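You operate a simulated robot arm through the tools that you are given. There is no shell and no other tool. Be economical: measure what you need, move in short steps, check, and stop when the job is done.

Carry out the task below with a simulated two-armed robot. There is one attempt and no reset: what you move stays moved.

Task
Take the lid off the jar marked "sugar" on the yellow bench top and lay it down there. Then take the blue peg clip and put it on the red mat. Then take the blue sponge and put it on the shelf under the teal bench. Then take the gold die on the black bench top and put it away on the grey bench top. Then open the white drawer under the plate. Keep to this order.

It is judged by the outcome, as a careful person would: the job done as asked, and still so three seconds after it is handed in. It fails if anything else is knocked over, pushed out of place, dropped, spilled or broken. Lids that push on must go on centred and level and be pressed home; caps that screw on are set level and turned clockwise until they are tight.

Robot
Two 7-joint arms with two-finger parallel grippers on one trunk, on a base that drives. Base frame: it is fixed to the floor where the robot stands at the start and does not move with it; the origin is under the middle of the robot, x ahead of it, y to its left, z up. Units: m, degrees, N and s.
The left shoulder is at the start at [0.05, 0.165, 1.23], the right one opposite. With the tool pointing down near the work surface each hand reaches from about 0.2 to 0.68 m from the robot's upright axis, wherever it stands, measured 20 degrees to its own side. Places, roughly: blue peg clip (2x8x2 cm) [-1.8, 5.4, 0.9]; blue sponge (7x10x5 cm) [-1.9, 5.5, 0.9]; gold die (10x4x15 cm) [-2.8, 5.8, 1]; grey bench top [-1.9, -2.4, 0.9]; red mat [-3.1, 6.5, 0.8]; shelf under the teal bench [-2.8, 4.3, 0.3]; white drawer under the plate [0.5, -2.7, 0.9]. Payload 3.91 kg a hand.
Tool frame (each hand has its own): the origin (TCP) lies between the finger pads and is the grasp point; the fingertips stand 0.03 m ahead of it; z points along the fingers, y is the line along which they close. Largest opening 0.11 m; finger width 0.02, thickness 0.01; the body of the gripper, 0.048 by 0.112 m, starts 0.055 m behind the TCP.
Orientation is that of the tool frame in the base frame, as [roll, pitch, yaw] about the fixed x, y, z axes, in that order (R = Rz(yaw) Ry(pitch) Rx(roll)). With the fingers straight down and closing along the base's y, the tool's x points along the base's -x, its y along +y and its z along -z.

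Tools
- The arms move only by the tool apply_moves. It takes "left_rows", "right_rows" or both (then of equal length, played together; a hand with none holds still); each is a list of rows, each an object of numbers (a shift or turn left out is 0, a gripper value left out holds the last): "dx", "dy", "dz": the shift along the tool's x, y, z in m; "rx", "ry", "rz": the turn, a rotation vector about the tool's x, y, z in degrees; "claw": the closure, from 0 (fully open) to 1 (shut). In form: [{"dx": .., "dy": .., "dz": .., "rx": .., "ry": .., "rz": .., "claw": ..}, ...]. A call has 1 to 8 rows; each row is the pose to reach, as a shift and turn from the pose commanded when the call began, along the tool's axes at that moment. Rows are played at 5 a second. More than 0.05 m and 8.6 degrees between two rows, or a gripper value outside its range, and nothing of the call is played. A pose out of reach is approached as far as the arm can. The call stops where the force on the tool passes 40 N (or 10 N more than at its start, if that is more) or the arm is blocked; 0.2 s more then pass. The fingers move at their own pace (about 0.045 m/s each) and stop on an object; they squeeze with about 37 N. The grip force told is the motor's: it shows also when the fingers shut on nothing. Time passes only in rows, and 0.2 s behind the last, so rows that repeat a pose let the fingers close. It gives the time, the measured TCP pose, the force on the tool (base axes), the opening and the grip force at its end, in the units of the frame above (readings bear some noise), with the torque about the TCP (base axes, N m) and any sound that the robot's microphone picked up.
- Cameras (640 x 400 px; columns grow to the right, rows downward): "scene" is now at [0.1336, -0.0248, 1.3974]; the picture's right is [-0.10, -1.00, 0.00], its down [-0.48, 0.05, -0.88] and it looks along [0.87, -0.09, -0.48] (base axes); focal length 249 px, centre (320, 200). "left" rides on the left gripper at [0.073, -0.017, -0.103] in its tool frame; the picture's right is [0.23, 0.97, 0.00], its down [-0.76, 0.18, -0.62] and it looks along [-0.61, 0.14, 0.78] (tool axes); focal length 222 px, centre (320, 200). "right" rides on the right gripper at [0.072, 0.017, -0.103] in its tool frame; the picture's right is [-0.23, 0.97, 0.00], its down [-0.76, -0.18, -0.62] and it looks along [-0.61, -0.14, 0.78] (tool axes); focal length 222 px, centre (320, 200).
- get_image(camera): a new picture of that camera. It takes no simulated time.
- raise_lower(by): slides the trunk up (or, below 0, down) by that many m; the arms and the scene camera ride with it, the base frame stays. It gives what a move gives, with no picture.
- roll_base(legs): drives the robot by 1 to 6 legs, each [ahead, left, turn to the left] in m, m and degrees, along the robot's own axes; the way and the turn of a leg run together, so that a leg with both is an arc; at most 1.5 m and 180 degrees a leg. The arms and the cameras ride along, it lands a little off, and it stops where it bumps. It gives what a move gives.
- turn_head(pan, tilt): turns the head with the scene camera to pan (to the left, within 80 degrees either way) and tilt (down, from -29 to 69), counted from straight ahead of the robot. It gives what a move gives.
- pixel_to_xyz(camera, pixels): for up to 12 pixels [column, row] of the newest picture of that camera ("zoom" is the newest enlarged one), the place [x, y, z] in the base frame of the surface seen there, good to about 0.002 m, but the place of the scene camera against the robot may be out by one fixed shift of up to 0.025 m in any direction. It takes no simulated time.
- enlarge(camera, box): a new picture of the part [left, top, right, bottom] of that camera's present view, enlarged. It takes no simulated time.
- finish_job(): hands the job in; it is judged then, once.

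Work in short steps. Measure before you move; look again where a grasp or a placing could have gone wrong, and mend it. You have 110 turns and 100 pictures in all, those below and enlarged ones among them. Open the grippers and draw the arms clear of the work before you hand the job in, unless the task says otherwise; then end with one line.

The tools are called after ">>>" as a command line: name --argument value ..., lists and objects as JSON in quotes. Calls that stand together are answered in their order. apply_moves: Moves the arms, as the interface text tells. Its arguments: {"type":"object","properties":{"left_rows":{"type":"array"},"right_rows":{"type":"array"}},"required":[]} The other tools are called the same way: raise_lower (by) slides the trunk up or down; roll_base (legs) drives the base; turn_head (pan, tilt) turns the head that bears the scene camera; get_image (camera) takes a picture; pixel_to_xyz (camera, pixels) gives the place of the surface under pixels of a picture; enlarge (camera, box) takes an enlarged picture of a part of a camera's view; finish_job () hands the job in.

At the start:

```text
time: 0.0
left_eef_pos: [0.4725, 0.1677, 1.186]
left_tcp_rot: [-180.0, 0.0, -179.9]
left_ft_force: [0.2, -0.6, 0.0]
left_torque: [0.01, 0.0, 0.03]
left_finger_gap: 0.1098
left_grasp_force: 0.0
right_eef_pos: [0.3742, -0.1811, 1.2748]
right_tcp_rot: [179.9, 0.0, -179.9]
right_ft_force: [0.0, -0.2, 0.2]
right_torque: [0.01, 0.03, 0.03]
right_finger_gap: 0.1099
right_grasp_force: 0.1
trunk travel left (down, up): [-0.45, 0.053]
robot x, y, heading: [0.0009, 0.0014, 0.1]
head pan, tilt: [-5.7, 28.9]
```

scene: 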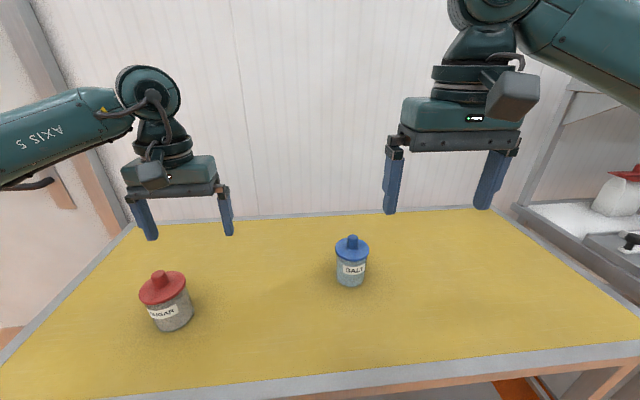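
right: 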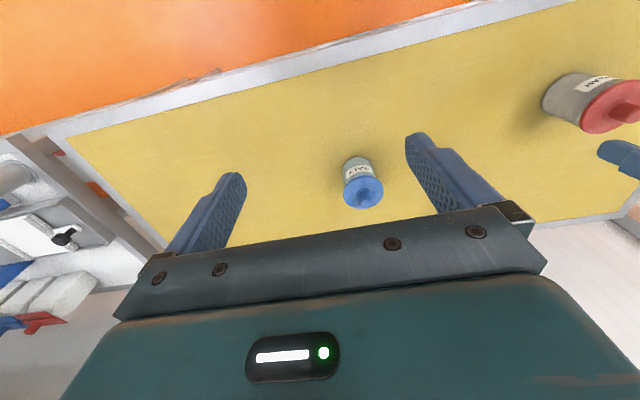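
left: 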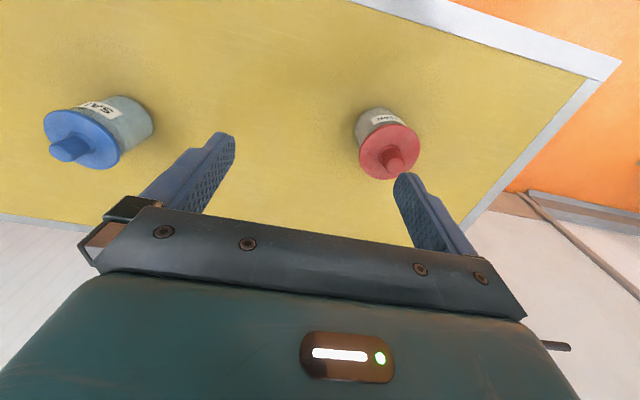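

The sugar jar (red lid) shows at scene (163,285) and left camera (390,150). I measure lid, knob and bench.

>>> pixel_to_xyz --camera "left" --pixels '[[395, 167], [390, 140], [365, 160], [412, 150], [385, 118], [330, 150], [390, 172], [400, 160]]'

>>> pixel_to_xyz --camera "scene" --pixels '[[158, 273], [145, 290], [182, 285], [170, 320], [163, 297], [250, 300], [352, 238]]'

>>> enlarge --camera "left" --box '[330, 90, 450, 190]'

```text
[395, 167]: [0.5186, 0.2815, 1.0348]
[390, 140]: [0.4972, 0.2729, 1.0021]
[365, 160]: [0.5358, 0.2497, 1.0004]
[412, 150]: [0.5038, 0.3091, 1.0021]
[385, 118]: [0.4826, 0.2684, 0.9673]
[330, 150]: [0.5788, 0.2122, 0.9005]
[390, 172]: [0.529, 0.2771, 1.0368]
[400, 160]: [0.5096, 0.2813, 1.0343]
```

```text
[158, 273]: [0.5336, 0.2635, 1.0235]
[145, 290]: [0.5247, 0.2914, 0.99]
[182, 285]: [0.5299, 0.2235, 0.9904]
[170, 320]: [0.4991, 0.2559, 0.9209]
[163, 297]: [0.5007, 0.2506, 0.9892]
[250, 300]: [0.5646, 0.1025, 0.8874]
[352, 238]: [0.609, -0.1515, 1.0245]
```

```text
4.00 times, centred on (390, 140) of left
```

zoom: 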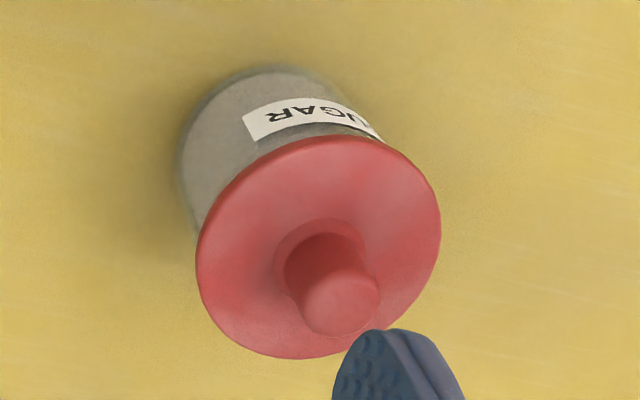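

Knob top is at about (0.518, 0.2805, 1.035), lid plate at z 1.002. I move the left hand over it first, staying high.

>>> apply_moves --left_rows '[{"dx": -0.015, "dy": 0.038}, {"dx": -0.03, "dy": 0.076}, {"dx": -0.0455, "dy": 0.113}, {"dx": -0.0455, "dy": 0.113, "dz": 0.04}, {"dx": -0.0455, "dy": 0.113, "dz": 0.08}, {"dx": -0.0455, "dy": 0.113, "dz": 0.08}]'

>>> get_image --camera "left"

```text
time: 1.4
left_eef_pos: [0.5159, 0.2805, 1.105]
left_tcp_rot: [-179.9, 0.0, -179.8]
left_ft_force: [-0.1, -0.2, 0.1]
left_torque: [-0.01, -0.06, -0.02]
left_finger_gap: 0.1098
left_grasp_force: 0.0
right_eef_pos: [0.3753, -0.1812, 1.2738]
right_tcp_rot: [179.9, 0.0, -179.9]
right_ft_force: [0.5, -0.1, 0.7]
right_torque: [0.01, 0.0, -0.03]
right_finger_gap: 0.1099
right_grasp_force: 0.1
trunk travel left (down, up): [-0.45, 0.053]
robot x, y, heading: [-0.0008, -0.0005, -0.1]
head pan, tilt: [-5.7, 28.9]
```

```text
95 pictures are left
```

left: 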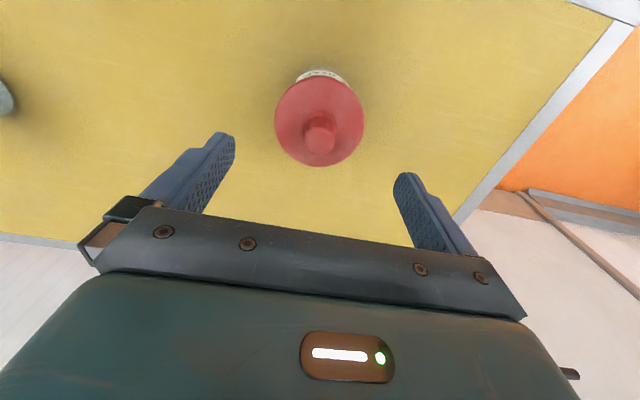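

The knob shows at (320,137); I measure it again from here.

>>> pixel_to_xyz --camera "left" --pixels '[[320, 139], [320, 130], [320, 148], [309, 139], [332, 139], [277, 125], [362, 125], [320, 84], [318, 164]]'

```text
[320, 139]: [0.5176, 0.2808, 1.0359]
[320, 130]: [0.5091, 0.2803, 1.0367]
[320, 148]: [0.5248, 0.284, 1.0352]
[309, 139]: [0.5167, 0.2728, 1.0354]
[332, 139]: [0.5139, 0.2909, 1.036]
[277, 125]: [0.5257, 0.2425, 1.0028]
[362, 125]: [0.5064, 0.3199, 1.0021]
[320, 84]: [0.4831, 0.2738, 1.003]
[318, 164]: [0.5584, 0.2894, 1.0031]
```

The knob centre is about (0.518, 0.281), matching the hand. I go down to TCP z 1.037 and close.

>>> apply_moves --left_rows '[{"dx": -0.001, "dz": 0.035}, {"dx": -0.001, "dz": 0.068}, {"dx": -0.001, "dz": 0.068, "claw": 1}, {"dx": -0.001, "dz": 0.068, "claw": 1}, {"dx": -0.001, "dz": 0.068, "claw": 1}, {"dx": -0.001, "dz": 0.068, "claw": 1}, {"dx": -0.001, "dz": 0.068, "claw": 1}, {"dx": -0.001, "dz": 0.068, "claw": 1}]'

>>> get_image --camera "left"

```text
time: 3.2
left_eef_pos: [0.5193, 0.2819, 1.0378]
left_tcp_rot: [-180.0, -0.1, -179.9]
left_ft_force: [-0.1, 1.4, 0.8]
left_torque: [0.12, -0.01, -0.03]
left_finger_gap: 0.0243
left_grasp_force: 36.6
right_eef_pos: [0.3749, -0.1813, 1.2745]
right_tcp_rot: [179.9, -0.1, 180.0]
right_ft_force: [-0.8, -0.3, -0.8]
right_torque: [0.01, 0.03, -0.01]
right_finger_gap: 0.1099
right_grasp_force: 0.0
trunk travel left (down, up): [-0.45, 0.053]
robot x, y, heading: [-0.0005, 0.0001, -0.1]
head pan, tilt: [-5.7, 28.9]
```

```text
94 pictures are left
```

left: 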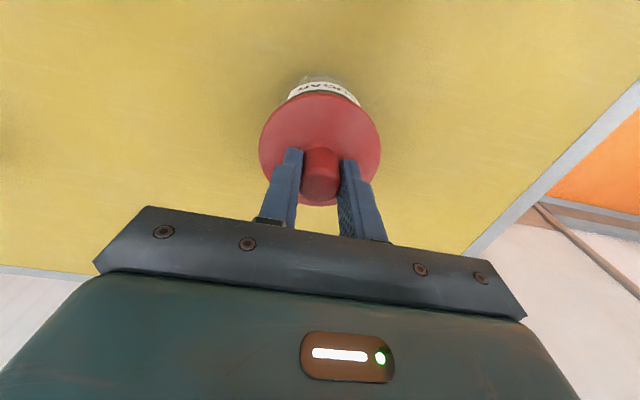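

The knob is gripped (gap 0.024, 36.6 N). I pull straight up a little and watch the force.

>>> apply_moves --left_rows '[{"dz": -0.003, "claw": 1}, {"dz": -0.007, "claw": 1}, {"dz": -0.012, "claw": 1}, {"dz": -0.02, "claw": 1}]'

>>> get_image --camera "scene"

```text
time: 4.2
left_eef_pos: [0.5191, 0.2812, 1.0578]
left_tcp_rot: [-179.9, 0.0, -179.9]
left_ft_force: [-0.2, -0.3, -4.2]
left_torque: [-0.03, 0.0, 0.01]
left_finger_gap: 0.0244
left_grasp_force: 37.2
right_eef_pos: [0.3747, -0.1814, 1.2742]
right_tcp_rot: [179.9, 0.0, 180.0]
right_ft_force: [0.0, 0.8, -0.8]
right_torque: [-0.01, 0.02, 0.01]
right_finger_gap: 0.1101
right_grasp_force: 0.0
trunk travel left (down, up): [-0.45, 0.053]
robot x, y, heading: [-0.0011, 0.0012, -0.1]
head pan, tilt: [-5.7, 28.9]
```

```text
93 pictures are left
```

scene: 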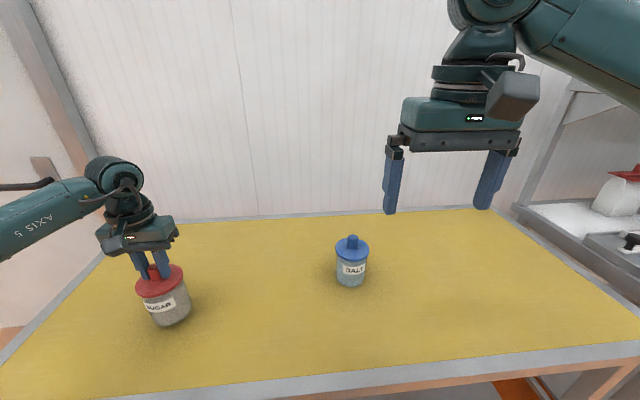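

The force of 4.2 N may mean the jar came along. I zoom in to see.

>>> enlarge --camera "scene" --box '[100, 230, 228, 340]'

>>> get_image --camera "left"

```text
3.64 times, centred on (164, 285) of scene
```

zoom: 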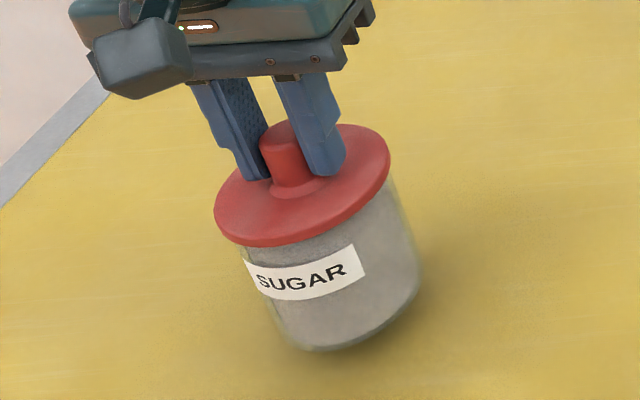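

```text
91 pictures are left
```

left: 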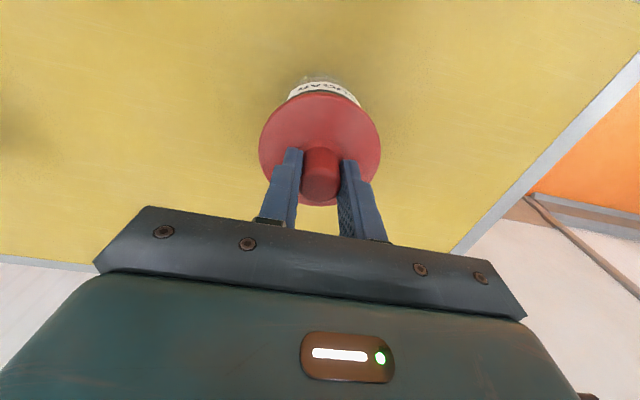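

The whole jar came up: the lid is tight. I set it straight back down in its place, let go and rise, so I can hold the jar with the other hand.

>>> apply_moves --left_rows '[{"dz": 0.01, "claw": 1}, {"dz": 0.017, "claw": 1}, {"dz": 0.02, "claw": 1}, {"dz": 0.02, "claw": 1}, {"dz": 0.02, "claw": 0}, {"dz": 0.02, "claw": 0}, {"dz": 0.02, "claw": 0}, {"dz": 0.02, "claw": 0}]'

>>> apply_moves --left_rows '[{"dz": -0.04}, {"dz": -0.08}, {"dz": -0.12}, {"dz": -0.16}]'

>>> roll_base --legs '[[0, 0.24, 0]]'

>>> get_image --camera "scene"

```text
time: 6.0
left_eef_pos: [0.5197, 0.2808, 1.0385]
left_tcp_rot: [-179.9, 0.0, -179.9]
left_ft_force: [0.9, 0.7, 0.5]
left_torque: [0.05, 0.01, -0.01]
left_finger_gap: 0.1101
left_grasp_force: 0.0
right_eef_pos: [0.3749, -0.1799, 1.2747]
right_tcp_rot: [179.9, 0.0, -179.9]
right_ft_force: [0.3, -0.1, 0.5]
right_torque: [0.0, 0.03, 0.0]
right_finger_gap: 0.1098
right_grasp_force: 0.0
trunk travel left (down, up): [-0.45, 0.053]
robot x, y, heading: [-0.0018, -0.0009, 0.0]
head pan, tilt: [-5.7, 28.9]
```

```text
time: 7.0
left_eef_pos: [0.5153, 0.2777, 1.1991]
left_tcp_rot: [179.9, -0.1, -179.9]
left_ft_force: [-0.6, -0.4, 0.3]
left_torque: [-0.01, -0.03, 0.02]
left_finger_gap: 0.1099
left_grasp_force: 0.2
right_eef_pos: [0.3749, -0.1814, 1.2742]
right_tcp_rot: [179.9, 0.0, 179.9]
right_ft_force: [-0.3, -0.4, -0.3]
right_torque: [0.04, 0.02, 0.01]
right_finger_gap: 0.1099
right_grasp_force: 0.1
trunk travel left (down, up): [-0.45, 0.053]
robot x, y, heading: [-0.0048, -0.0003, -0.0]
head pan, tilt: [-5.7, 28.9]
```

```text
time: 8.8
left_eef_pos: [0.5149, 0.5223, 1.1989]
left_tcp_rot: [-179.9, 0.1, -179.8]
left_ft_force: [-0.1, 1.0, 0.3]
left_torque: [-0.02, 0.02, 0.01]
left_finger_gap: 0.1103
left_grasp_force: 0.1
right_eef_pos: [0.3752, 0.0618, 1.2751]
right_tcp_rot: [179.9, -0.1, -179.9]
right_ft_force: [0.1, 0.0, -0.2]
right_torque: [-0.04, -0.03, 0.01]
right_finger_gap: 0.1102
right_grasp_force: 0.1
trunk travel left (down, up): [-0.45, 0.053]
robot x, y, heading: [-0.0028, 0.2427, 0.1]
head pan, tilt: [-5.7, 28.9]
```

```text
90 pictures are left
```

scene: 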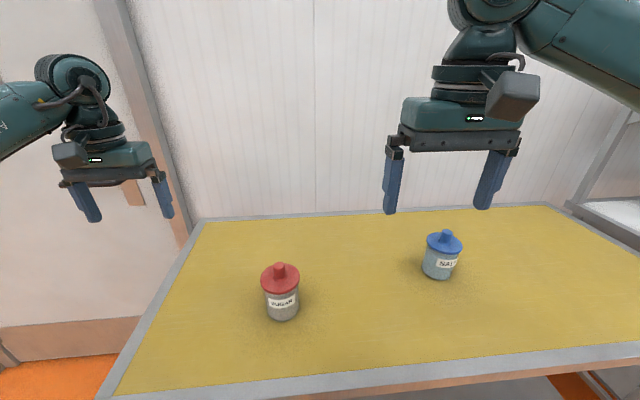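

The jar stands upright again. I'll hold its body with the right hand (tilted about 33° down, approaching at 35° azimuth) and work the lid with the left; first I rotate the right hand up high.

>>> apply_moves --right_rows '[{"rz": -7}, {"rz": -14}, {"rz": -21}, {"rz": -28}, {"rz": -35}, {"rz": -35}]'

>>> apply_moves --right_rows '[{"ry": -8.2}, {"ry": -16.4}, {"ry": -24.5}, {"ry": -32.6}, {"ry": -40.7}, {"ry": -48.8}, {"ry": -57}, {"ry": -57}]'

>>> pixel_to_xyz --camera "scene" --pixels '[[279, 267], [263, 285], [298, 285], [283, 310], [280, 292]]'

>>> get_image --camera "right"

```text
time: 10.2
left_eef_pos: [0.5136, 0.5214, 1.1983]
left_tcp_rot: [179.9, 0.0, -179.8]
left_ft_force: [0.2, 0.1, -0.5]
left_torque: [0.0, -0.04, -0.01]
left_finger_gap: 0.1101
left_grasp_force: 0.0
right_eef_pos: [0.3753, 0.0623, 1.2739]
right_tcp_rot: [179.9, 0.0, -144.8]
right_ft_force: [0.4, -0.1, -0.2]
right_torque: [-0.02, 0.0, 0.02]
right_finger_gap: 0.1096
right_grasp_force: 0.0
trunk travel left (down, up): [-0.45, 0.053]
robot x, y, heading: [0.0027, 0.2386, 0.1]
head pan, tilt: [-5.7, 28.9]
```

```text
time: 12.0
left_eef_pos: [0.5151, 0.5218, 1.1986]
left_tcp_rot: [-179.9, 0.0, -179.7]
left_ft_force: [-0.1, 0.2, -0.7]
left_torque: [0.02, -0.01, -0.01]
left_finger_gap: 0.1099
left_grasp_force: 0.0
right_eef_pos: [0.3756, 0.0614, 1.2736]
right_tcp_rot: [179.8, 57.2, -145.0]
right_ft_force: [-0.7, 0.7, -0.8]
right_torque: [0.01, 0.03, -0.03]
right_finger_gap: 0.1102
right_grasp_force: 0.1
trunk travel left (down, up): [-0.45, 0.053]
robot x, y, heading: [-0.0037, 0.242, 0.2]
head pan, tilt: [-5.7, 28.9]
```

```text
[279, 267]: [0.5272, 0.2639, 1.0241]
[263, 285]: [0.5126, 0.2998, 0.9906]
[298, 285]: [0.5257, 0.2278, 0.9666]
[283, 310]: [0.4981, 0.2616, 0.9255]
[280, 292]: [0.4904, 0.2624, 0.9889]
```

```text
89 pictures are left
```

right: 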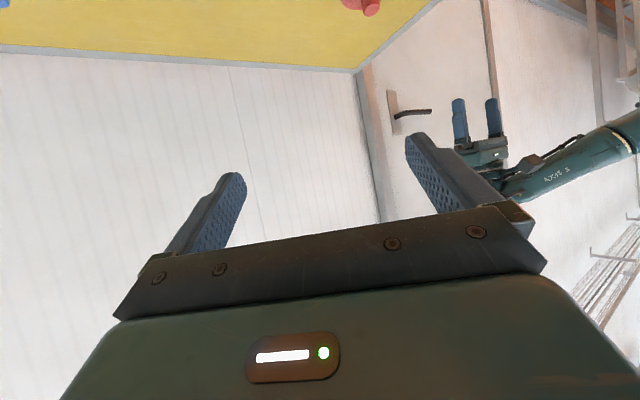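

The right hand is tilted as wanted. I move in a straight line to a pre-grasp pose 0.14 m short of the jar.

>>> apply_moves --right_rows '[{"dx": 0.0202, "dy": 0.0139, "dz": 0.032}, {"dx": 0.0404, "dy": 0.0279, "dz": 0.0641}, {"dx": 0.0606, "dy": 0.0418, "dz": 0.0961}, {"dx": 0.0809, "dy": 0.0558, "dz": 0.1281}, {"dx": 0.1011, "dy": 0.0697, "dz": 0.1601}, {"dx": 0.1213, "dy": 0.0837, "dz": 0.1922}, {"dx": 0.1415, "dy": 0.0976, "dz": 0.2242}, {"dx": 0.1415, "dy": 0.0976, "dz": 0.2242}]'

>>> get_image --camera "right"

>>> get_image --camera "scene"

```text
time: 13.8
left_eef_pos: [0.5157, 0.5213, 1.1987]
left_tcp_rot: [180.0, 0.0, -179.8]
left_ft_force: [0.0, 0.3, 0.1]
left_torque: [0.04, 0.0, 0.01]
left_finger_gap: 0.1098
left_grasp_force: 0.0
right_eef_pos: [0.4097, 0.2058, 1.0347]
right_tcp_rot: [179.8, 56.9, -145.1]
right_ft_force: [1.3, 0.9, -0.3]
right_torque: [-0.01, 0.01, 0.0]
right_finger_gap: 0.11
right_grasp_force: 0.1
right hand out of reach, approached as far as the arm can: row 2, 3, 4
trunk travel left (down, up): [-0.45, 0.053]
robot x, y, heading: [0.0013, 0.2402, 0.1]
head pan, tilt: [-5.7, 28.9]
```

```text
88 pictures are left
```

right: 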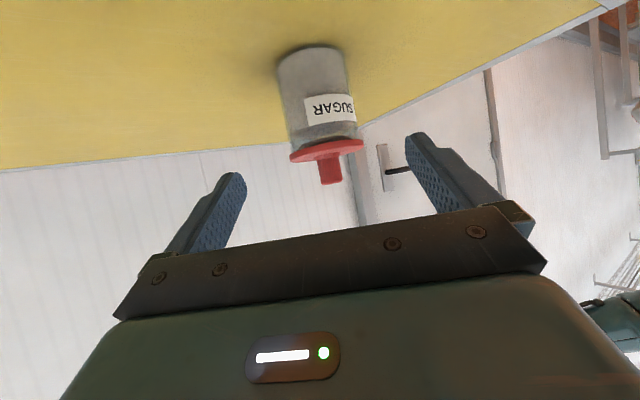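

```text
87 pictures are left
```

scene: 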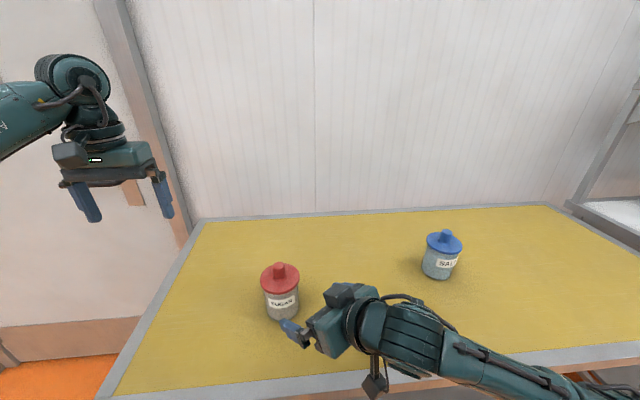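

The jar is between the fingers in the right view. I check the jar body's width there before advancing.

>>> pixel_to_xyz --camera "right" --pixels '[[283, 100], [346, 88], [315, 95], [318, 125], [308, 60], [328, 152], [293, 155], [360, 143], [310, 48]]'

```text
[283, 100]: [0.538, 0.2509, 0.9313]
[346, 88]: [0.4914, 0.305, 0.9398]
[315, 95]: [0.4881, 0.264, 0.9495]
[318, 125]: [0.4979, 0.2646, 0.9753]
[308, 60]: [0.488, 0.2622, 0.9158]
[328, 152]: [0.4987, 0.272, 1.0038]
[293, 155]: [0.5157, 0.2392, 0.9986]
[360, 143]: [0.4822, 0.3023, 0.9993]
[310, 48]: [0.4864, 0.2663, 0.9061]
```

Jar body is about 0.074 m wide and centred on the hand to 2 mm. I advance 0.14 m along the tool.

>>> apply_moves --right_rows '[{"dz": 0.04}, {"dz": 0.08}, {"dz": 0.11}, {"dz": 0.13}, {"dz": 0.14}, {"dz": 0.14}]'

>>> get_image --camera "right"

>>> enlarge --camera "scene" --box '[220, 220, 380, 360]'

```text
time: 15.2
left_eef_pos: [0.5162, 0.5215, 1.1972]
left_tcp_rot: [180.0, 0.0, -179.8]
left_ft_force: [0.8, 0.2, 0.8]
left_torque: [-0.01, 0.0, -0.01]
left_finger_gap: 0.1101
left_grasp_force: 0.1
right_eef_pos: [0.507, 0.2723, 0.9585]
right_tcp_rot: [179.8, 57.0, -144.9]
right_ft_force: [0.2, 0.7, -0.6]
right_torque: [0.01, 0.0, -0.01]
right_finger_gap: 0.1101
right_grasp_force: 0.2
trunk travel left (down, up): [-0.45, 0.053]
robot x, y, heading: [0.0021, 0.2386, 0.3]
head pan, tilt: [-5.7, 28.9]
```

```text
86 pictures are left
```

right: 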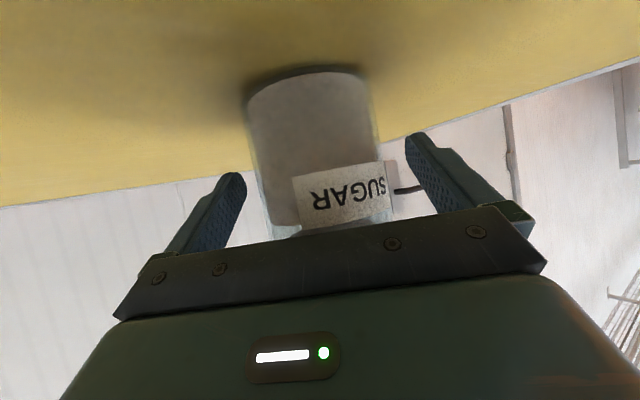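

```text
2.86 times, centred on (300, 290) of scene
```

zoom: 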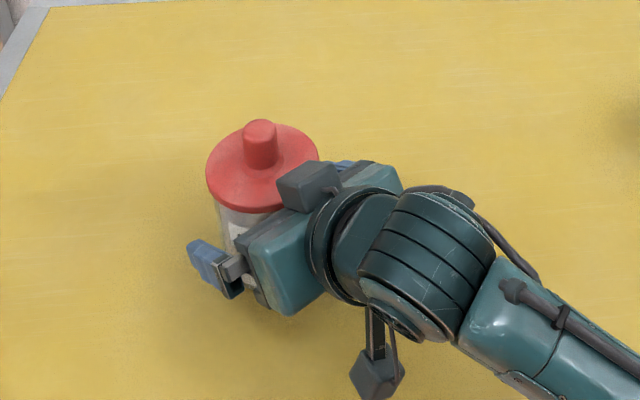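

The jar sits between the right fingers. I close on it, and measure the box on top of the right hand that the left hand must miss.

>>> apply_moves --right_rows '[{"claw": 1}, {"claw": 1}, {"claw": 1}, {"claw": 1}]'

>>> pixel_to_xyz --camera "zoom" --pixels '[[285, 180], [300, 170], [330, 170], [310, 195], [258, 130], [280, 165], [370, 175]]'

>>> get_image --camera "right"

```text
time: 16.2
left_eef_pos: [0.5155, 0.5219, 1.1987]
left_tcp_rot: [-179.9, 0.0, -179.8]
left_ft_force: [-1.2, 0.0, -0.8]
left_torque: [0.0, -0.01, -0.02]
left_finger_gap: 0.1099
left_grasp_force: 0.1
right_eef_pos: [0.5062, 0.2722, 0.9592]
right_tcp_rot: [179.9, 57.0, -145.0]
right_ft_force: [0.1, 0.2, -0.7]
right_torque: [-0.09, -0.06, -0.03]
right_finger_gap: 0.0769
right_grasp_force: 37.1
trunk travel left (down, up): [-0.45, 0.053]
robot x, y, heading: [0.002, 0.2402, 0.1]
head pan, tilt: [-5.7, 28.9]
```

```text
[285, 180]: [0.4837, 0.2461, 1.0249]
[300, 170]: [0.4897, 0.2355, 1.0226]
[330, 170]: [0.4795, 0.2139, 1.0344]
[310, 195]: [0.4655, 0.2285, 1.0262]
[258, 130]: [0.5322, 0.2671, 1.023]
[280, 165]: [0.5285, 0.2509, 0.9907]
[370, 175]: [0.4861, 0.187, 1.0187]
```

```text
84 pictures are left
```

right: 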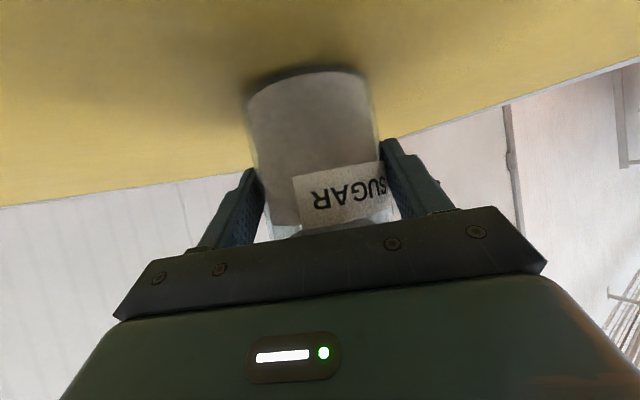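

The jar is held (gap 0.077). Now the left hand goes over the knob with the fingers partly closed, to clear the box at about (0.478, 0.25, 1.04).

>>> apply_moves --left_rows '[{"dx": -0.001, "dy": -0.048, "claw": 0.5}, {"dx": -0.002, "dy": -0.096, "claw": 0.5}, {"dx": -0.003, "dy": -0.144, "claw": 0.5}, {"dx": -0.003, "dy": -0.192, "claw": 0.5}, {"dx": -0.003, "dy": -0.2405, "claw": 0.5}, {"dx": -0.003, "dy": -0.2405, "dz": 0.04, "claw": 0.5}, {"dx": -0.003, "dy": -0.2405, "dz": 0.08, "claw": 0.5}, {"dx": -0.003, "dy": -0.2405, "dz": 0.08, "claw": 0.5}]'

>>> get_image --camera "left"

```text
time: 18.0
left_eef_pos: [0.5204, 0.2838, 1.119]
left_tcp_rot: [179.9, 0.1, -179.7]
left_ft_force: [-0.6, 0.1, 0.4]
left_torque: [0.03, 0.01, 0.01]
left_finger_gap: 0.0552
left_grasp_force: 0.1
right_eef_pos: [0.5045, 0.2714, 0.959]
right_tcp_rot: [179.9, 57.1, -145.0]
right_ft_force: [1.0, 0.5, 0.4]
right_torque: [-0.11, -0.1, -0.05]
right_finger_gap: 0.0768
right_grasp_force: 37.0
trunk travel left (down, up): [-0.45, 0.053]
robot x, y, heading: [-0.0001, 0.243, 0.1]
head pan, tilt: [-5.7, 28.9]
```

```text
83 pictures are left
```

left: 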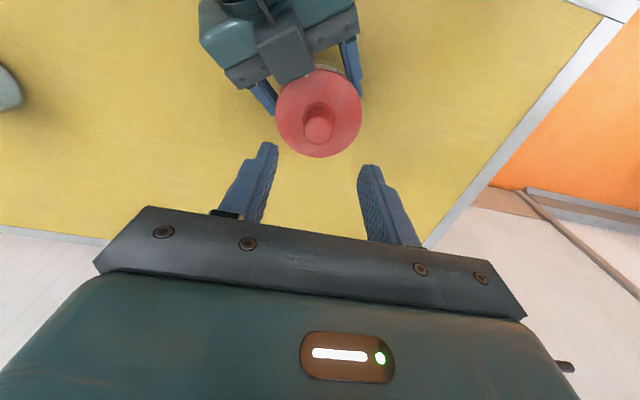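

>>> pixel_to_xyz --camera "left" --pixels '[[318, 130], [318, 122], [277, 115], [361, 115], [318, 155], [285, 60], [300, 75], [265, 45]]'

```text
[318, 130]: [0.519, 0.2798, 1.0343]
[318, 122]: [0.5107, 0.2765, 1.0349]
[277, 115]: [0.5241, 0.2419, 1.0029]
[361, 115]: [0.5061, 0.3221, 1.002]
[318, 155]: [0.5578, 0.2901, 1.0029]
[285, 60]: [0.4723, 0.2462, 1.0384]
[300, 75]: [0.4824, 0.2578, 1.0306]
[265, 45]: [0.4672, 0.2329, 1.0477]
```

The knob is at (0.518, 0.2805). I lower the hand onto it with a 2 mm correction and close.

>>> apply_moves --left_rows '[{"dx": 0.002, "dy": -0.0025, "dz": 0.04}, {"dx": 0.002, "dy": -0.0025, "dz": 0.07}, {"dx": 0.002, "dy": -0.0025, "dz": 0.081}, {"dx": 0.002, "dy": -0.0025, "dz": 0.081, "claw": 1}, {"dx": 0.002, "dy": -0.0025, "dz": 0.081, "claw": 1}, {"dx": 0.002, "dy": -0.0025, "dz": 0.081, "claw": 1}, {"dx": 0.002, "dy": -0.0025, "dz": 0.081, "claw": 1}]'

>>> apply_moves --left_rows '[{"dz": -0.002}, {"dz": -0.004}, {"dz": -0.007}, {"dz": -0.01}, {"dz": -0.015}]'

>>> enlarge --camera "scene" --box '[220, 220, 380, 360]'

```text
time: 19.6
left_eef_pos: [0.5184, 0.2802, 1.0377]
left_tcp_rot: [-180.0, 0.0, -179.8]
left_ft_force: [0.6, 2.5, 0.1]
left_torque: [0.07, -0.03, 0.0]
left_finger_gap: 0.0241
left_grasp_force: 37.3
right_eef_pos: [0.5066, 0.2718, 0.959]
right_tcp_rot: [179.8, 56.9, -145.0]
right_ft_force: [-1.4, -2.6, 1.2]
right_torque: [-0.08, -0.11, -0.09]
right_finger_gap: 0.0768
right_grasp_force: 36.5
trunk travel left (down, up): [-0.45, 0.053]
robot x, y, heading: [-0.0017, 0.2364, 0.3]
head pan, tilt: [-5.7, 28.9]
heard: snap
```

```text
time: 20.8
left_eef_pos: [0.5174, 0.279, 1.0514]
left_tcp_rot: [179.9, 0.0, -179.8]
left_ft_force: [0.5, 0.0, -0.1]
left_torque: [-0.02, -0.01, -0.03]
left_finger_gap: 0.0243
left_grasp_force: 36.9
right_eef_pos: [0.5061, 0.2714, 0.9595]
right_tcp_rot: [180.0, 57.1, -144.9]
right_ft_force: [0.1, -2.2, 2.3]
right_torque: [-0.28, -0.11, -0.1]
right_finger_gap: 0.0765
right_grasp_force: 37.3
trunk travel left (down, up): [-0.45, 0.053]
robot x, y, heading: [0.0, 0.2411, 0.1]
head pan, tilt: [-5.7, 28.9]
```

```text
2.86 times, centred on (300, 290) of scene
```

zoom: 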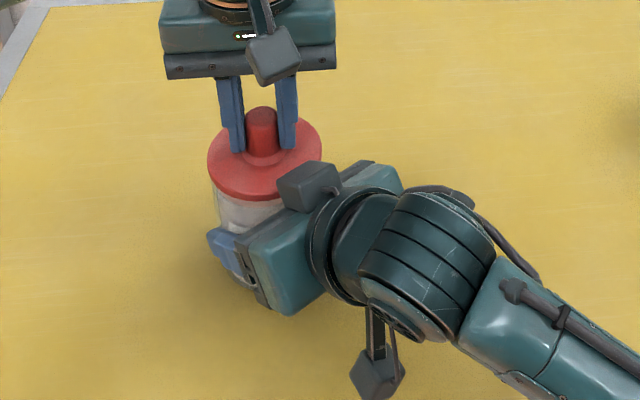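

The lid rose 14 mm with almost no force after a snap. I look with the left camera whether it is free, and at the gap to the box on the right hand.

>>> enlarge --camera "left" --box '[200, 0, 440, 220]'

>>> enlarge --camera "right" --box '[200, 50, 440, 250]'

```text
1.82 times, centred on (320, 110) of left
```

zoom: 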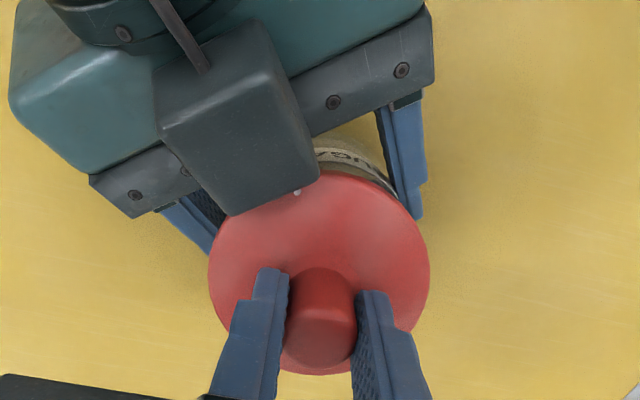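

```text
2.00 times, centred on (320, 150) of right
```

zoom: 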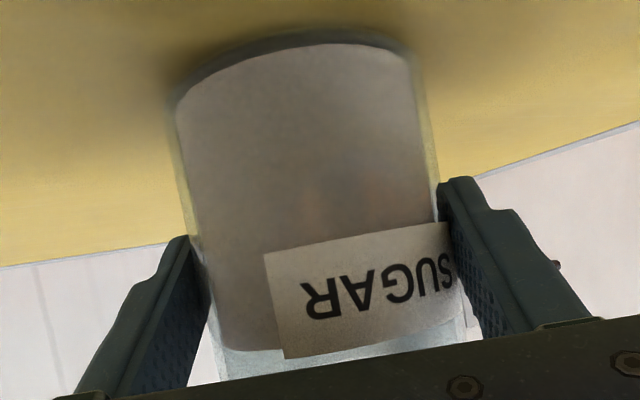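

The jar stands on the bench and the lid is up 14 mm. The box on the right hand would foul the rising lid, so I open the right hand and back it off along its own axis first.

>>> apply_moves --right_rows '[{"claw": 0}, {"claw": 0}, {"claw": 0}, {"dz": -0.03, "claw": 0}, {"dz": -0.07}, {"dz": -0.11}, {"dz": -0.15}, {"dz": -0.15}]'

>>> get_image --camera "right"

```text
time: 22.6
left_eef_pos: [0.5178, 0.2789, 1.0523]
left_tcp_rot: [180.0, 0.1, -179.8]
left_ft_force: [0.3, -0.4, 0.2]
left_torque: [0.01, 0.01, -0.02]
left_finger_gap: 0.0242
left_grasp_force: 36.8
right_eef_pos: [0.4029, 0.197, 1.0386]
right_tcp_rot: [179.8, 56.9, -144.9]
right_ft_force: [-0.1, 0.6, 0.3]
right_torque: [-0.05, -0.01, 0.0]
right_finger_gap: 0.1102
right_grasp_force: 0.1
trunk travel left (down, up): [-0.45, 0.053]
robot x, y, heading: [-0.002, 0.2413, 0.5]
head pan, tilt: [-5.7, 28.9]
```

```text
79 pictures are left
```

right: 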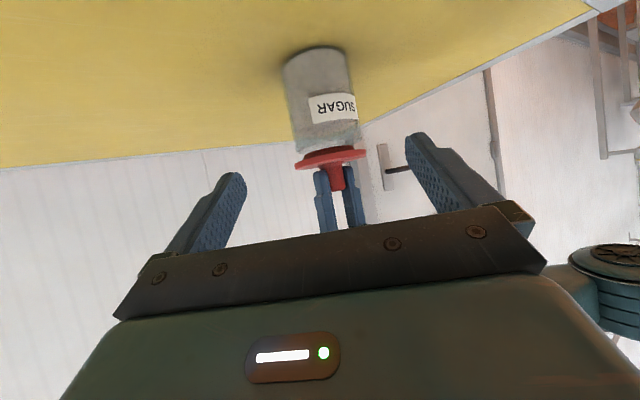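

The lid with its plug is up out of the jar and clear to lift. I raise the lid straight up while the right arm goes back to its high pose.

>>> apply_moves --left_rows '[{"dz": -0.015}, {"dz": -0.03}, {"dz": -0.05}, {"dz": -0.07}, {"dz": -0.08}, {"dz": -0.08}, {"dz": -0.08}, {"dz": -0.08}]' --right_rows '[{"dx": -0.0202, "dy": -0.0139, "dz": -0.032}, {"dx": -0.0404, "dy": -0.0279, "dz": -0.0641}, {"dx": -0.0606, "dy": -0.0418, "dz": -0.0961}, {"dx": -0.0809, "dy": -0.0558, "dz": -0.1281}, {"dx": -0.1011, "dy": -0.0697, "dz": -0.1601}, {"dx": -0.1213, "dy": -0.0837, "dz": -0.1922}, {"dx": -0.1415, "dy": -0.0976, "dz": -0.2242}, {"dx": -0.1415, "dy": -0.0976, "dz": -0.2242}]'

>>> get_image --camera "scene"

```text
time: 24.4
left_eef_pos: [0.5167, 0.2785, 1.1315]
left_tcp_rot: [-180.0, 0.0, -179.9]
left_ft_force: [0.2, 0.5, -0.7]
left_torque: [0.04, 0.01, -0.03]
left_finger_gap: 0.0243
left_grasp_force: 37.1
right_eef_pos: [0.3679, 0.0581, 1.279]
right_tcp_rot: [179.7, 57.1, -145.1]
right_ft_force: [-0.1, -0.4, 0.9]
right_torque: [-0.01, 0.0, -0.06]
right_finger_gap: 0.1099
right_grasp_force: 0.0
right hand out of reach, approached as far as the arm can: row 2, 3, 4, 5
trunk travel left (down, up): [-0.45, 0.053]
robot x, y, heading: [0.0011, 0.2439, 0.0]
head pan, tilt: [-5.7, 28.9]
```

```text
78 pictures are left
```

scene: 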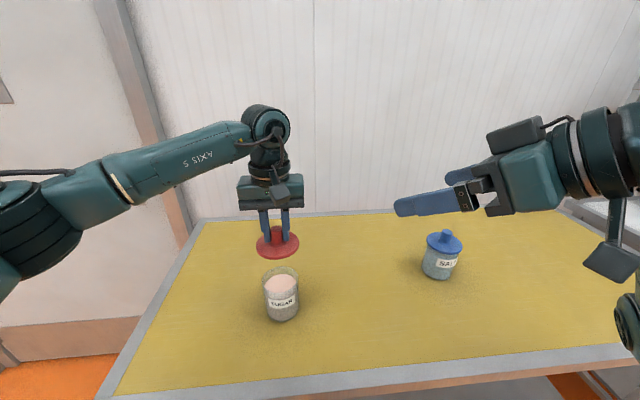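

The lid is off and the jar is open. I carry the lid sideways to (0.57, 0.16), then zoom on its underside depth.

>>> apply_moves --left_rows '[{"dx": -0.018, "dy": -0.04}, {"dx": -0.036, "dy": -0.08}, {"dx": -0.053, "dy": -0.118}, {"dx": -0.053, "dy": -0.118, "dz": 0.04}, {"dx": -0.053, "dy": -0.118, "dz": 0.08}, {"dx": -0.053, "dy": -0.118, "dz": 0.1}, {"dx": -0.053, "dy": -0.118, "dz": 0.1}]'

>>> enlarge --camera "scene" --box '[240, 200, 400, 300]'

```text
time: 26.0
left_eef_pos: [0.5703, 0.1627, 1.0309]
left_tcp_rot: [-179.9, -0.1, -179.9]
left_ft_force: [0.6, 0.5, 0.0]
left_torque: [0.01, -0.03, 0.01]
left_finger_gap: 0.0241
left_grasp_force: 36.9
right_eef_pos: [0.3679, 0.0576, 1.279]
right_tcp_rot: [179.8, 57.1, -145.2]
right_ft_force: [0.1, -0.1, 0.7]
right_torque: [0.0, 0.02, -0.03]
right_finger_gap: 0.1099
right_grasp_force: 0.0
trunk travel left (down, up): [-0.45, 0.053]
robot x, y, heading: [-0.0018, 0.2408, 0.1]
head pan, tilt: [-5.7, 28.9]
```

```text
4.00 times, centred on (320, 250) of scene
```

zoom: 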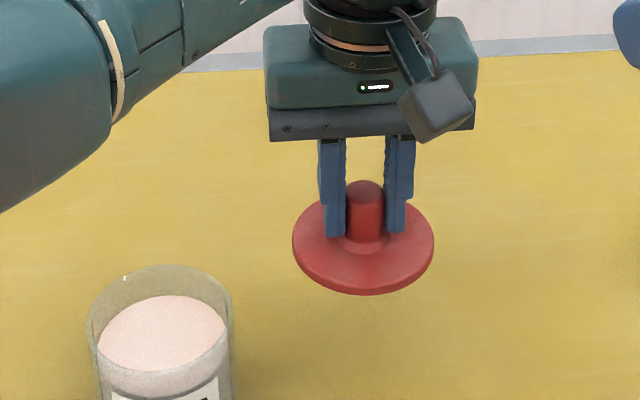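

Lid hangs level above clear bench. I lower in steps to feel contact.

>>> apply_moves --left_rows '[{"dz": 0.03}, {"dz": 0.05}, {"dz": 0.06}, {"dz": 0.064}, {"dz": 0.067}, {"dz": 0.067}]'

>>> get_image --camera "right"

```text
time: 27.4
left_eef_pos: [0.5697, 0.1612, 0.9642]
left_tcp_rot: [180.0, 0.0, -179.8]
left_ft_force: [-0.5, 0.2, 0.0]
left_torque: [0.0, 0.0, 0.03]
left_finger_gap: 0.0241
left_grasp_force: 37.1
right_eef_pos: [0.3687, 0.0582, 1.2801]
right_tcp_rot: [179.8, 57.0, -145.0]
right_ft_force: [0.7, -0.1, -0.2]
right_torque: [-0.01, -0.02, -0.01]
right_finger_gap: 0.1101
right_grasp_force: 0.0
trunk travel left (down, up): [-0.45, 0.053]
robot x, y, heading: [-0.0012, 0.2396, 0.2]
head pan, tilt: [-5.7, 28.9]
```

```text
76 pictures are left
```

right: 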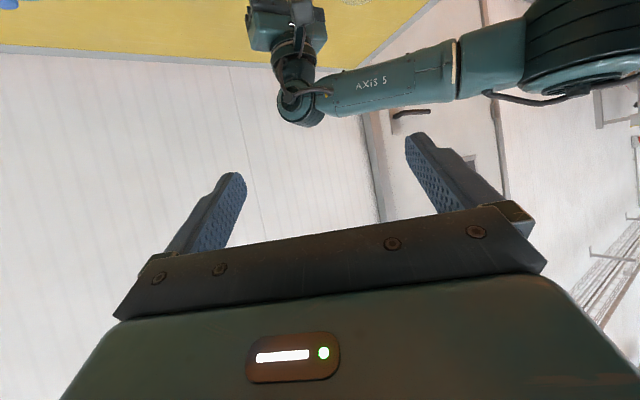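

No contact yet; I continue in 2 mm steps.

>>> apply_moves --left_rows '[{"dz": 0.003}, {"dz": 0.006}, {"dz": 0.008}, {"dz": 0.008}]'

>>> enlarge --camera "scene" --box '[260, 200, 400, 300]'

```text
time: 28.4
left_eef_pos: [0.5719, 0.1629, 0.9565]
left_tcp_rot: [-179.9, 0.1, -179.8]
left_ft_force: [-0.3, 0.5, 0.1]
left_torque: [-0.03, 0.04, 0.0]
left_finger_gap: 0.0243
left_grasp_force: 36.6
right_eef_pos: [0.3677, 0.0582, 1.2794]
right_tcp_rot: [179.8, 57.0, -145.0]
right_ft_force: [-0.4, -0.1, 0.6]
right_torque: [0.0, 0.0, 0.02]
right_finger_gap: 0.1099
right_grasp_force: 0.0
trunk travel left (down, up): [-0.45, 0.053]
robot x, y, heading: [0.0019, 0.2414, -0.1]
head pan, tilt: [-5.7, 28.9]
```

```text
4.00 times, centred on (330, 250) of scene
```

zoom: 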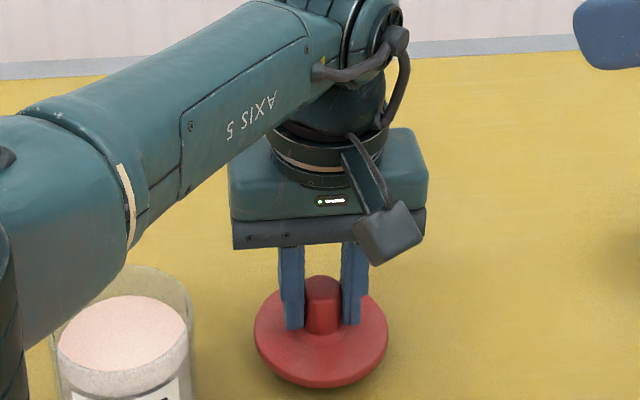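

Still free and near the bench; a few more millimetres.

>>> apply_moves --left_rows '[{"dz": 0.002}, {"dz": 0.004}, {"dz": 0.006}, {"dz": 0.008}, {"dz": 0.008}]'

```text
time: 29.6
left_eef_pos: [0.5698, 0.1638, 0.9506]
left_tcp_rot: [-179.9, 0.2, -179.9]
left_ft_force: [1.9, 0.1, 10.9]
left_torque: [0.07, -0.11, -0.03]
left_finger_gap: 0.024
left_grasp_force: 37.2
right_eef_pos: [0.3661, 0.0588, 1.2804]
right_tcp_rot: [179.9, 57.1, -144.9]
right_ft_force: [-0.5, -0.1, 0.4]
right_torque: [0.0, -0.01, -0.02]
right_finger_gap: 0.1099
right_grasp_force: 0.0
trunk travel left (down, up): [-0.45, 0.053]
robot x, y, heading: [-0.003, 0.2408, 0.1]
head pan, tilt: [-5.7, 28.9]
```

Contact at TCP z 0.950 (10.9 N). I ease up 1.5 mm, open partly, and rise.

>>> apply_moves --left_rows '[{"dz": -0.0015}, {"dz": -0.0015, "claw": 0}, {"dz": -0.0015, "claw": 0}, {"dz": -0.0015, "claw": 0}, {"dz": -0.0015, "claw": 0}, {"dz": -0.04, "claw": 0}, {"dz": -0.08, "claw": 0}, {"dz": -0.12, "claw": 0}]'

>>> apply_moves --left_rows '[{"dz": -0.04}, {"dz": -0.08}, {"dx": 0.03, "dy": 0.03, "dz": -0.11}, {"dx": 0.06, "dy": 0.06, "dz": -0.13}, {"dx": 0.09, "dy": 0.09, "dz": -0.13}, {"dx": 0.12, "dy": 0.12, "dz": -0.13}]'

>>> get_image --camera "scene"

```text
time: 31.4
left_eef_pos: [0.5714, 0.1608, 1.0715]
left_tcp_rot: [180.0, 0.0, -179.9]
left_ft_force: [-0.4, -0.9, 0.5]
left_torque: [-0.02, -0.01, -0.02]
left_finger_gap: 0.11
left_grasp_force: 0.1
right_eef_pos: [0.3686, 0.0588, 1.2807]
right_tcp_rot: [179.9, 57.0, -145.0]
right_ft_force: [0.1, 0.5, -0.6]
right_torque: [0.0, 0.0, 0.0]
right_finger_gap: 0.1099
right_grasp_force: 0.0
trunk travel left (down, up): [-0.45, 0.053]
robot x, y, heading: [0.0049, 0.2452, 0.2]
head pan, tilt: [-5.7, 28.9]
```

```text
refused: row 3 steps farther than a row can; nothing moved
```

```text
74 pictures are left
```

scene: 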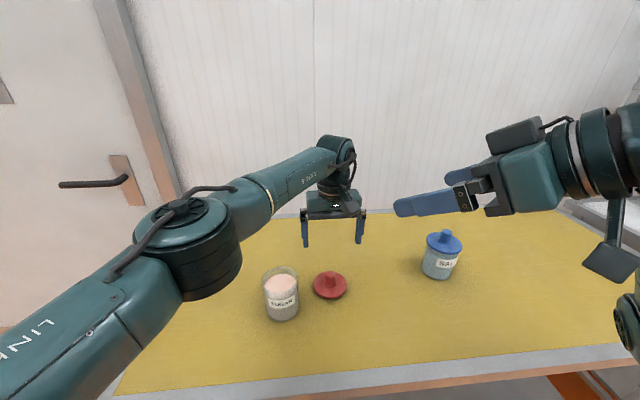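

The lid lies flat beside the open jar. I lift and tuck the left arm, and bring the right hand back to pointing down.

>>> apply_moves --left_rows '[{"dz": -0.045}, {"dz": -0.09}, {"dz": -0.13}, {"dx": 0.03, "dy": 0.035, "dz": -0.14}, {"dx": 0.06, "dy": 0.07, "dz": -0.15}, {"dx": 0.09, "dy": 0.105, "dz": -0.16}, {"dx": 0.12, "dy": 0.14, "dz": -0.17}, {"dx": 0.15, "dy": 0.17, "dz": -0.18}]' --right_rows '[{"ry": 8.2}, {"ry": 16.4}, {"ry": 24.5}, {"ry": 32.6}, {"ry": 40.7}, {"ry": 48.8}, {"ry": 57}, {"ry": 57}]'

>>> apply_moves --right_rows '[{"rz": 7}, {"rz": 14}, {"rz": 21}, {"rz": 28}, {"rz": 35}, {"rz": 35}]' --left_rows '[{"dx": 0.02}, {"dx": 0.04}, {"dx": 0.06}, {"dx": 0.06}, {"dx": 0.06}, {"dx": 0.06}]'

>>> roll_base --legs '[[-0.6, 0, 0], [0, 0, 90]]'

>>> turn_head --pan 0 --tilt 15

>>> get_image --camera "scene"

```text
time: 33.2
left_eef_pos: [0.4192, 0.3304, 1.2494]
left_tcp_rot: [-180.0, 0.1, -179.7]
left_ft_force: [0.1, -0.3, 0.7]
left_torque: [-0.03, -0.02, 0.01]
left_finger_gap: 0.1102
left_grasp_force: 0.1
left hand out of reach, approached as far as the arm can: row 2, 3
right_eef_pos: [0.3675, 0.0553, 1.2803]
right_tcp_rot: [179.9, 0.0, -144.8]
right_ft_force: [-0.5, 0.3, 0.0]
right_torque: [0.01, -0.01, -0.02]
right_finger_gap: 0.1099
right_grasp_force: 0.1
trunk travel left (down, up): [-0.45, 0.053]
robot x, y, heading: [-0.0017, 0.2417, 0.2]
head pan, tilt: [-5.7, 28.9]
```

```text
time: 34.6
left_eef_pos: [0.3606, 0.3277, 1.249]
left_tcp_rot: [-180.0, -0.1, -179.8]
left_ft_force: [-0.5, -0.2, -0.4]
left_torque: [0.01, 0.0, 0.0]
left_finger_gap: 0.11
left_grasp_force: 0.0
right_eef_pos: [0.3679, 0.0576, 1.2808]
right_tcp_rot: [179.8, 0.0, -180.0]
right_ft_force: [0.9, 0.3, -0.7]
right_torque: [-0.02, 0.01, 0.02]
right_finger_gap: 0.1099
right_grasp_force: 0.1
trunk travel left (down, up): [-0.45, 0.053]
robot x, y, heading: [-0.0012, 0.2409, 0.3]
head pan, tilt: [-5.7, 28.9]
```

```text
time: 41.8
left_eef_pos: [-0.6918, 0.5983, 1.2489]
left_tcp_rot: [180.0, -0.1, -89.5]
left_ft_force: [-0.9, 1.3, 0.6]
left_torque: [-0.01, -0.02, 0.0]
left_finger_gap: 0.1099
left_grasp_force: 0.1
right_eef_pos: [-0.4199, 0.6066, 1.2797]
right_tcp_rot: [179.8, 0.0, -89.7]
right_ft_force: [0.6, 0.3, -0.6]
right_torque: [-0.01, 0.02, -0.02]
right_finger_gap: 0.11
right_grasp_force: 0.1
trunk travel left (down, up): [-0.45, 0.053]
robot x, y, heading: [-0.6027, 0.2403, 90.3]
head pan, tilt: [-5.7, 28.9]
```

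```text
time: 42.6
left_eef_pos: [-0.6919, 0.5972, 1.2499]
left_tcp_rot: [179.9, 0.0, -89.5]
left_ft_force: [-0.7, 0.3, 0.2]
left_torque: [-0.03, 0.01, -0.01]
left_finger_gap: 0.11
left_grasp_force: 0.1
right_eef_pos: [-0.42, 0.6059, 1.2803]
right_tcp_rot: [179.9, -0.1, -89.7]
right_ft_force: [0.1, 0.2, 0.1]
right_torque: [-0.01, 0.01, 0.03]
right_finger_gap: 0.11
right_grasp_force: 0.0
trunk travel left (down, up): [-0.45, 0.053]
robot x, y, heading: [-0.6023, 0.2349, 90.4]
head pan, tilt: [0.0, 15.0]
```

```text
73 pictures are left
```

scene: 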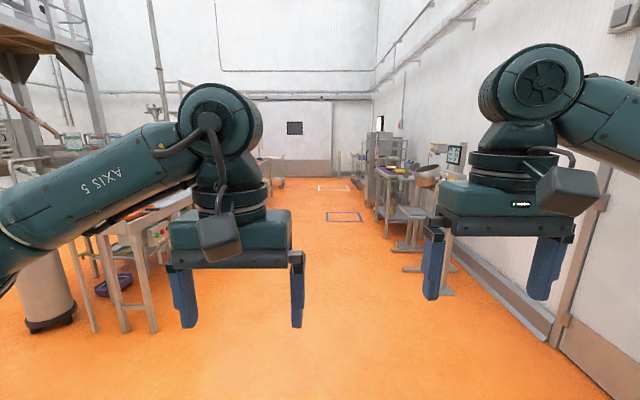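

An open aisle runs ahead along +y. I measure some landmarks to map the way.

>>> pixel_to_xyz --camera "scene" --pixels '[[150, 330], [125, 330], [185, 195], [120, 225], [275, 180], [342, 215], [400, 250], [435, 275], [295, 128], [262, 160], [334, 187], [270, 158]]'

>>> enlarge --camera "scene" --box '[0, 90, 440, 310]'

```text
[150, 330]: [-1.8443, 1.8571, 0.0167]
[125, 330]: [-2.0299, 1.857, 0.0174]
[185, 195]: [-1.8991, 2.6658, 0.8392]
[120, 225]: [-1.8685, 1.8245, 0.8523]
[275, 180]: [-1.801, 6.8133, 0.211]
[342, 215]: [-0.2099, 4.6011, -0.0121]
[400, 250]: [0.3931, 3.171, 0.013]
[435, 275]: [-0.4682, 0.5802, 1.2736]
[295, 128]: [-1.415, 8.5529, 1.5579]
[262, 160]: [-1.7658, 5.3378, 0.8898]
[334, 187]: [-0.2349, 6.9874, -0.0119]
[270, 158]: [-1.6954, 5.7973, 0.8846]
```

```text
1.45 times, centred on (220, 200) of scene
```

zoom: 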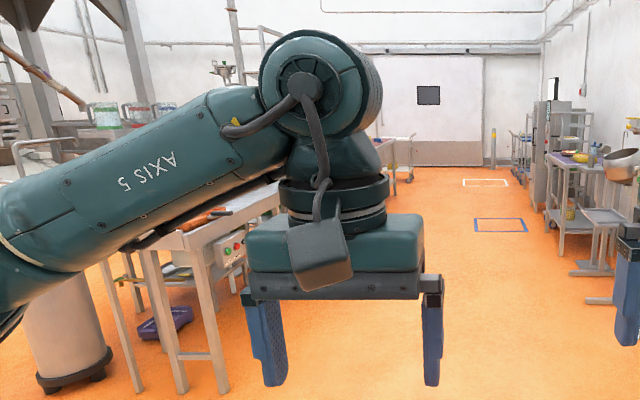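

The bench with clip and sponge has its near edge at about x −1.7, y 5.3–5.8, reached from the aisle. I drive up to about (−0.8, 4.9) and look.

>>> roll_base --legs '[[1.5, 0, 0], [1.5, 0.05, 0], [1.5, 0.1, 0], [0.2, 0, 0]]'

>>> turn_head --pan 65 --tilt 18

>>> get_image --camera "scene"

```text
refused: leg 2 is longer than a leg can be; nothing moved
```

```text
time: 43.9
left_eef_pos: [-0.6909, 0.5979, 1.2483]
left_tcp_rot: [180.0, 0.0, -89.6]
left_ft_force: [0.2, 0.1, 0.1]
left_torque: [-0.03, -0.01, 0.01]
left_finger_gap: 0.1099
left_grasp_force: 0.0
right_eef_pos: [-0.421, 0.6064, 1.2805]
right_tcp_rot: [-180.0, 0.1, -89.7]
right_ft_force: [-0.6, 0.3, 0.2]
right_torque: [0.0, -0.02, -0.01]
right_finger_gap: 0.1101
right_grasp_force: 0.0
trunk travel left (down, up): [-0.45, 0.053]
robot x, y, heading: [-0.5995, 0.2385, 90.4]
head pan, tilt: [65.0, 18.0]
```

```text
71 pictures are left
```

scene: 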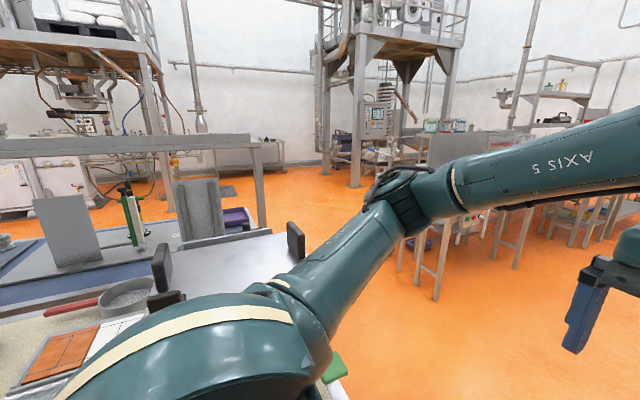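

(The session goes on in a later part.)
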